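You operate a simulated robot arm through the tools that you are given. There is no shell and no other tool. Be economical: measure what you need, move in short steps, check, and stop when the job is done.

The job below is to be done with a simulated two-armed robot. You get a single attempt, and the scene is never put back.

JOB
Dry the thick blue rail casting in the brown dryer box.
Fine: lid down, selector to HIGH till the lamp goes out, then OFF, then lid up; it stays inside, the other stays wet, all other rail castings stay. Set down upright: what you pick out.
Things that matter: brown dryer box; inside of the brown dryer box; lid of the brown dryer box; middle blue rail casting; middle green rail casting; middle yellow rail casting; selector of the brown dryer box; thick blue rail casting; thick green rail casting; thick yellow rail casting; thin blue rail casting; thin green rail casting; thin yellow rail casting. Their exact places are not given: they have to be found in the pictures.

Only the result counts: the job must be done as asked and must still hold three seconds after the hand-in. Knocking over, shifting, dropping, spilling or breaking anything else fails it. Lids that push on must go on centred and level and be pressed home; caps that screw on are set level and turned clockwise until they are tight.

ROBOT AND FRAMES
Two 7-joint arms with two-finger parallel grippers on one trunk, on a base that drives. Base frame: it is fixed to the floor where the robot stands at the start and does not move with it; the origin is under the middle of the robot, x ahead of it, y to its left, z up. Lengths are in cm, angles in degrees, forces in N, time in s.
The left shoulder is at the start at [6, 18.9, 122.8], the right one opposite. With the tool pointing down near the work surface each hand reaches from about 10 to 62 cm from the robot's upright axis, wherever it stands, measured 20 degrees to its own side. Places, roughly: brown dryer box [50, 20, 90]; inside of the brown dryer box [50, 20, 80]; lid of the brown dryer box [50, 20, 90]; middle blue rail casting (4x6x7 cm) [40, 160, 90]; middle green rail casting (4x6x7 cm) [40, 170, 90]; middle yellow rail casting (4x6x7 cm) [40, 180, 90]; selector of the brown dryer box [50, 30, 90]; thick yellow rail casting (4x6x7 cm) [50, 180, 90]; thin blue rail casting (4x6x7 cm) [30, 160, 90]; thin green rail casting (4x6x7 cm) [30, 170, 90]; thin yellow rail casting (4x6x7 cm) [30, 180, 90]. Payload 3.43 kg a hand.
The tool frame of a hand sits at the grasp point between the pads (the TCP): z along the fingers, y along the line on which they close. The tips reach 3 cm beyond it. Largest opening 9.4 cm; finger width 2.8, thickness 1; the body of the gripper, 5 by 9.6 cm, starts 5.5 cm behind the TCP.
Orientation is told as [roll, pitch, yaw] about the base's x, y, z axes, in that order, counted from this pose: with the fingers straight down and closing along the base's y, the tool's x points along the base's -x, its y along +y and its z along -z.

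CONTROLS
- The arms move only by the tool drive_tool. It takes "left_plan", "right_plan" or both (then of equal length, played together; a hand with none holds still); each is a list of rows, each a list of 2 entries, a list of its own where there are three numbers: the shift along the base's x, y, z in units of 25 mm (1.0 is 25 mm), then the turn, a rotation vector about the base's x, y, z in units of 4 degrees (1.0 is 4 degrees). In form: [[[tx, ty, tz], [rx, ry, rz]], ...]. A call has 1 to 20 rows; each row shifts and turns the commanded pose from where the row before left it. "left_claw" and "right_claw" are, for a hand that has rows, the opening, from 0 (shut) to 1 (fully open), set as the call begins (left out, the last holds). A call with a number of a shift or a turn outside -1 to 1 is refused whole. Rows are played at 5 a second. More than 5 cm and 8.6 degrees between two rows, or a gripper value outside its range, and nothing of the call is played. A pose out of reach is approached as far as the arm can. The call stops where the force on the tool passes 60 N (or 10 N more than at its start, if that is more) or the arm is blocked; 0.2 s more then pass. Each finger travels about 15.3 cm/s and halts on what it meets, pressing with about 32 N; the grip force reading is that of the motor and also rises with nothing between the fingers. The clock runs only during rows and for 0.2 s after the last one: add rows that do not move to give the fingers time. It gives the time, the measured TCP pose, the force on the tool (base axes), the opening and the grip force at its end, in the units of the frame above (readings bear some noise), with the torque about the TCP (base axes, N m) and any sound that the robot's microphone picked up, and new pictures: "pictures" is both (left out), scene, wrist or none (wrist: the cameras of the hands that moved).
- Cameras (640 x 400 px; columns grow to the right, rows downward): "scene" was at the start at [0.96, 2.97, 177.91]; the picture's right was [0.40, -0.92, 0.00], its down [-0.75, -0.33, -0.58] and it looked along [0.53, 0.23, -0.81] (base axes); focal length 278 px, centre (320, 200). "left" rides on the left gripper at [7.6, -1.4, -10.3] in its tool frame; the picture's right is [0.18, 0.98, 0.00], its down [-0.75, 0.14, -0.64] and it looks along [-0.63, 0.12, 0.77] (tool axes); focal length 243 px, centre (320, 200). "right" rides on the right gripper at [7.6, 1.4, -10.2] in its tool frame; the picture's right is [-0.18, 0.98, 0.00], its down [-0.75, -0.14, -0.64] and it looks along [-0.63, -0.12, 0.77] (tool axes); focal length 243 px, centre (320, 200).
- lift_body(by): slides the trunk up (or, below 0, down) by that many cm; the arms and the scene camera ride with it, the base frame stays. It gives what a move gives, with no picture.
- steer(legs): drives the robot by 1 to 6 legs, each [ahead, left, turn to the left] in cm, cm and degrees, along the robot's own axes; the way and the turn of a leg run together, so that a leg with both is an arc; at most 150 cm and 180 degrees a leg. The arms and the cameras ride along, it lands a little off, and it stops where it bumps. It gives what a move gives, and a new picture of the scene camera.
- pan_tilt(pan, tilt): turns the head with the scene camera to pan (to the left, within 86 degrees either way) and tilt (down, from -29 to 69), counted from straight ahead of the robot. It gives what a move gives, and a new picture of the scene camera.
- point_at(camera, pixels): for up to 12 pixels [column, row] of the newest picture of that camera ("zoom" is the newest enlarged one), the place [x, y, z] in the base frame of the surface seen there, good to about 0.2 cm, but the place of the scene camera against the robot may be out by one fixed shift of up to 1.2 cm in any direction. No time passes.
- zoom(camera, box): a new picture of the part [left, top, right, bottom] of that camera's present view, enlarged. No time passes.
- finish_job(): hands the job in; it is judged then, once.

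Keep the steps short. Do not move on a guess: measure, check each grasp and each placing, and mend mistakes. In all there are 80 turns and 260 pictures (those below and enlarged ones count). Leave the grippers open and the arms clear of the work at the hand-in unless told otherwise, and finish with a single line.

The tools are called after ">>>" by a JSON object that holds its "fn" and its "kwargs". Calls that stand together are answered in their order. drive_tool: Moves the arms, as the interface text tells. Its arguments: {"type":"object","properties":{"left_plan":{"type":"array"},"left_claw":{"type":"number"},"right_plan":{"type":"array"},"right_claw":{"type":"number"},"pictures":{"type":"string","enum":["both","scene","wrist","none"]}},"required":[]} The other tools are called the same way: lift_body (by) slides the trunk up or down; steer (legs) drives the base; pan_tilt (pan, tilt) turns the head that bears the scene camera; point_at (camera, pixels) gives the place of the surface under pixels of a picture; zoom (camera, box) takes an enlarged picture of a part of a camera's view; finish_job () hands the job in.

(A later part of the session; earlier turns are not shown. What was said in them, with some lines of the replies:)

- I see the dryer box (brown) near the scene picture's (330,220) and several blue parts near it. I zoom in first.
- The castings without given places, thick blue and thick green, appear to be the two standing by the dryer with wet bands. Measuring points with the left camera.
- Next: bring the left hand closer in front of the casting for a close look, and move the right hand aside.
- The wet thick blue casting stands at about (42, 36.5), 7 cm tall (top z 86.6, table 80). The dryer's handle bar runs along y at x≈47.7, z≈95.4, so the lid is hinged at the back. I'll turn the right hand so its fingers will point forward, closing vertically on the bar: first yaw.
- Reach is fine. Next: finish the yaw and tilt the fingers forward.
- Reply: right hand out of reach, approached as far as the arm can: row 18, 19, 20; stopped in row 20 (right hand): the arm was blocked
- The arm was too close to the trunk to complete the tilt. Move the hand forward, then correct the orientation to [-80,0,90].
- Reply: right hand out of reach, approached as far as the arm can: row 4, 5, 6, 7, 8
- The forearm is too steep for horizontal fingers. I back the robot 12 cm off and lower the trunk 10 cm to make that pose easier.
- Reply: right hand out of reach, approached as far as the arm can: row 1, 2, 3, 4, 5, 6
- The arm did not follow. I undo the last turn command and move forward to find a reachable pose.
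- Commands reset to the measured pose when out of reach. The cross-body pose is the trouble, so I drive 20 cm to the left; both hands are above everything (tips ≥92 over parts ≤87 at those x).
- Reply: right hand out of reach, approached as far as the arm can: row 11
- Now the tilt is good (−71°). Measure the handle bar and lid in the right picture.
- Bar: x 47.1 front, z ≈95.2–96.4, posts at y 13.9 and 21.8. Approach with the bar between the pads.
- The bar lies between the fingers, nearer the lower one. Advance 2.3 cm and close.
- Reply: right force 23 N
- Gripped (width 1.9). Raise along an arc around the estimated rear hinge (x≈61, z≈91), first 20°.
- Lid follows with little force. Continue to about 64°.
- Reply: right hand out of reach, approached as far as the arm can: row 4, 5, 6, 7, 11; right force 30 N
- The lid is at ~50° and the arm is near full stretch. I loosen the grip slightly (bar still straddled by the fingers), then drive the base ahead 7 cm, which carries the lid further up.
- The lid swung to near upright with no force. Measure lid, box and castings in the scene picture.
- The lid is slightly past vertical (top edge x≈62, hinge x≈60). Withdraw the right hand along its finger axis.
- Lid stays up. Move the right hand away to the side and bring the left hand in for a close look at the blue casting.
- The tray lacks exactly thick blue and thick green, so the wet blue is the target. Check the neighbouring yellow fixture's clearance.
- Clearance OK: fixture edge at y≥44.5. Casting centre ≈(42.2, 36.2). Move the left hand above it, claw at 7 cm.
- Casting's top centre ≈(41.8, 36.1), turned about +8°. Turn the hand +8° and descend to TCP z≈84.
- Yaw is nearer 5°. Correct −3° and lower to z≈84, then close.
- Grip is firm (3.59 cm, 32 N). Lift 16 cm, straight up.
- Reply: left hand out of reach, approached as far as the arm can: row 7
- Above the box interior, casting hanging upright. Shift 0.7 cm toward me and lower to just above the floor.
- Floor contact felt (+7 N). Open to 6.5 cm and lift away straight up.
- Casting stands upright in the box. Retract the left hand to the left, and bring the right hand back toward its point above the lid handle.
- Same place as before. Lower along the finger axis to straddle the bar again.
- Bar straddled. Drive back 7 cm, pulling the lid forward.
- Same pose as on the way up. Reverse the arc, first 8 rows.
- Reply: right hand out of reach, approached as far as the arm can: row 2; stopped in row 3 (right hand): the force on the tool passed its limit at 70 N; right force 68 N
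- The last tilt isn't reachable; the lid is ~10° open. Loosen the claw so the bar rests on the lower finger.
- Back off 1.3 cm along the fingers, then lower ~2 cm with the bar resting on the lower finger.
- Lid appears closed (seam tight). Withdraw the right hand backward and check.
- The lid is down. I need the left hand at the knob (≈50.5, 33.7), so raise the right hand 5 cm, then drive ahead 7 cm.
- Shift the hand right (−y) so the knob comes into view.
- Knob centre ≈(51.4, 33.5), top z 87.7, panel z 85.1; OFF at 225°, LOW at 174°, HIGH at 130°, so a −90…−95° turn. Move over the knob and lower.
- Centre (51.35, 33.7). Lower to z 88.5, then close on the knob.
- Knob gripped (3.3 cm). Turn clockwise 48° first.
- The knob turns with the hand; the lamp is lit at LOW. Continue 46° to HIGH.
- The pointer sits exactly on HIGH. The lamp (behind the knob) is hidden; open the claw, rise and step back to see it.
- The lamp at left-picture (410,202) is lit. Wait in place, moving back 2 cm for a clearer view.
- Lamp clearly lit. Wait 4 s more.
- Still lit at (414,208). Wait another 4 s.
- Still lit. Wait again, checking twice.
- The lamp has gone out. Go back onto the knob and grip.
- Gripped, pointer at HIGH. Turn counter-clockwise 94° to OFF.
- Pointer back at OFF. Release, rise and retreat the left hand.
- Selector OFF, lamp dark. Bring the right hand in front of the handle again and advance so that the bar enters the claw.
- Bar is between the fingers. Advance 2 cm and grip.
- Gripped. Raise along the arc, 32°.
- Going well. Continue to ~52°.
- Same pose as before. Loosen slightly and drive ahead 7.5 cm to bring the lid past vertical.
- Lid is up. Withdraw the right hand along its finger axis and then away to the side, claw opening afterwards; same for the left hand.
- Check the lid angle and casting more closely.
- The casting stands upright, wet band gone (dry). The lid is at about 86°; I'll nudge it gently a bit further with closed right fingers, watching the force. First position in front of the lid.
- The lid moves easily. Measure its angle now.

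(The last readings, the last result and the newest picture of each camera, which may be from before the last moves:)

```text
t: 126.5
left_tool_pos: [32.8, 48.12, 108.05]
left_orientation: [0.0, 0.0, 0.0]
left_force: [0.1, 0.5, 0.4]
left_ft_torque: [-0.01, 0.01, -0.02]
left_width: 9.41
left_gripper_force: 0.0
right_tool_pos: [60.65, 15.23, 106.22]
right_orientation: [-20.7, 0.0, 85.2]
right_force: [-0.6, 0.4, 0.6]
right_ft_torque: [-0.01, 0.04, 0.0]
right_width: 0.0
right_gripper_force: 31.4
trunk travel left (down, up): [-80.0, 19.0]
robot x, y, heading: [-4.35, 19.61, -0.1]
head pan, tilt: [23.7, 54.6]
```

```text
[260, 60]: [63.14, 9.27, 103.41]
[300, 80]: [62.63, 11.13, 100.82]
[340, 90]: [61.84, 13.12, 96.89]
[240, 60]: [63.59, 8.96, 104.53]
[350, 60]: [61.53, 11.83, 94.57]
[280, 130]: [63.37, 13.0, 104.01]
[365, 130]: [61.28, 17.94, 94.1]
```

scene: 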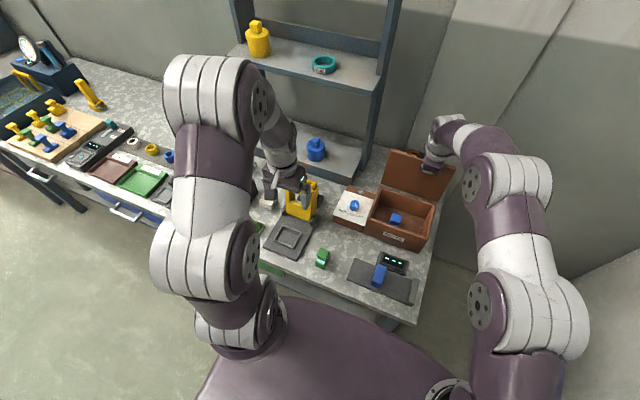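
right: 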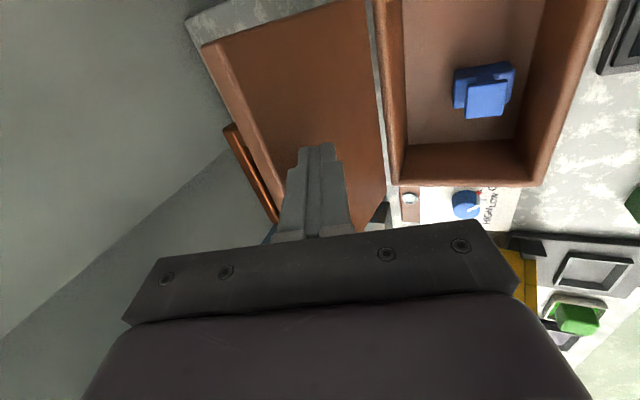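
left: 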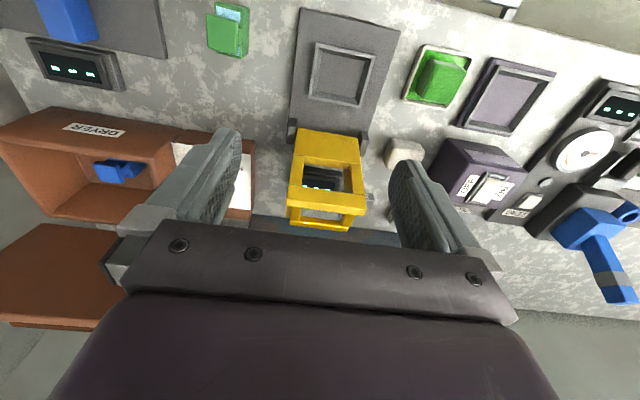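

The lid is now ~12° past vertical. Withdraw the right hand and verify it stays.

>>> {"fn": "drive_tool", "kwargs": {"right_plan": [[[-0.8, 0, 0], [0, 0, 0]], [[-0.8, 0, 0.5], [0, 0, 0]], [[-0.8, 0, 1], [0, 0, 0]], [[-0.5, 0, 1], [0, 0, 0]], [[-0.5, -1, 0.5], [0, 0, 0]], [[-0.5, -1, 0], [0, 0, 0]], [[-0.5, -1, 0], [0, 0, 0]], [[-0.5, -1, 0], [0, 0, 0]], [[-0.5, -1, 0], [0, 0, 0]], [[0, -1, 0], [0, 0, 0]], [[0, -1, 0], [0, 0, 0]], [[0, -1, 0], [0, 0, 0]], [[0, -1, 0], [0, 0, 0]]], "pictures": "none"}}

>>> {"fn": "drive_tool", "kwargs": {"right_plan": [[[0, 0, 0], [0, 0, 0]], [[0, 0, 0], [0, 0, 0]], [[0, 0, 0], [0, 0, 0]], [[0, 0, 0], [0, 0, 0]], [[0, 0, 0], [0, 0, 0]]], "right_claw": 1, "pictures": "scene"}}

>>> {"fn": "zoom", "kwargs": {"camera": "scene", "box": [310, 120, 470, 280]}}

>>> {"fn": "point_at", "kwargs": {"camera": "scene", "pixels": [[395, 160], [393, 172], [389, 184], [418, 178], [413, 190], [339, 227], [322, 257], [396, 217]]}}

```text
t: 129.3
left_tool_pos: [32.82, 48.22, 108.04]
left_orientation: [0.0, 0.0, 0.0]
left_force: [0.3, 0.1, -0.1]
left_ft_torque: [0.02, -0.03, 0.03]
left_width: 9.4
left_gripper_force: 0.1
right_tool_pos: [47.04, -7.33, 113.71]
right_orientation: [-20.9, 0.0, 85.2]
right_force: [-0.4, 0.1, -0.8]
right_ft_torque: [-0.01, -0.01, 0.0]
right_width: 0.0
right_gripper_force: 32.0
trunk travel left (down, up): [-80.0, 19.0]
robot x, y, heading: [-4.37, 20.15, -0.4]
head pan, tilt: [23.7, 54.6]
```

```text
t: 130.5
left_tool_pos: [32.86, 48.15, 108.13]
left_orientation: [-0.1, -0.1, 0.1]
left_force: [0.8, 0.0, -0.5]
left_ft_torque: [0.03, 0.01, 0.01]
left_width: 9.39
left_gripper_force: 0.0
right_tool_pos: [47.11, -7.12, 113.63]
right_orientation: [-20.8, -0.1, 85.2]
right_force: [-0.5, 0.3, -0.3]
right_ft_torque: [0.0, -0.03, 0.0]
right_width: 9.42
right_gripper_force: 0.1
trunk travel left (down, up): [-80.0, 19.0]
robot x, y, heading: [-4.53, 19.69, -0.2]
head pan, tilt: [23.7, 54.6]
```

scene: 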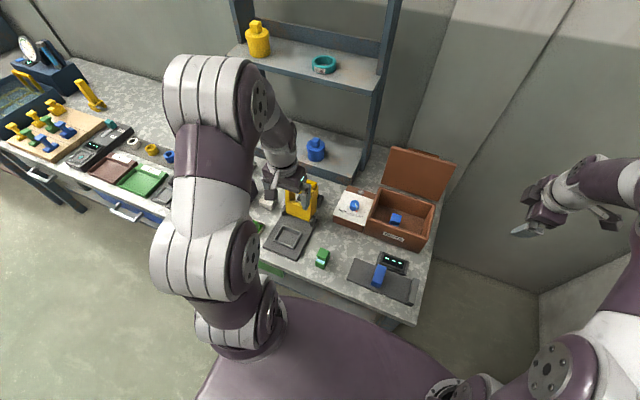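

```text
2.50 times, centred on (390, 200) of scene
```

zoom: 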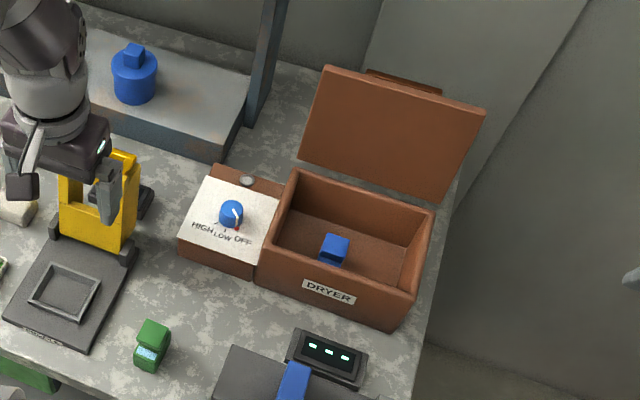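

```text
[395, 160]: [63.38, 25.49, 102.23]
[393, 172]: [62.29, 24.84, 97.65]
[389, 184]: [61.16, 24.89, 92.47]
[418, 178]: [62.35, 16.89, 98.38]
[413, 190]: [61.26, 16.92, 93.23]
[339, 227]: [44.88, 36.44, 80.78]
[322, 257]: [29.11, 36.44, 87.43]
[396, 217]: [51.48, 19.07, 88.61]
```

Everything checks out: the lid is up and stable, the selector is at OFF with the lamp dark, and the blue casting stands dry in the box. The green casting is untouched, and both grippers are open and clear. Handing in.

>>> {"fn": "finish_job", "kwargs": {}}

```text
The job is handed in.
```

The thick blue rail casting is dry and upright inside the brown dryer box, with the selector at OFF, the lid up, the thick green casting still wet in its place, and no other casting touched.
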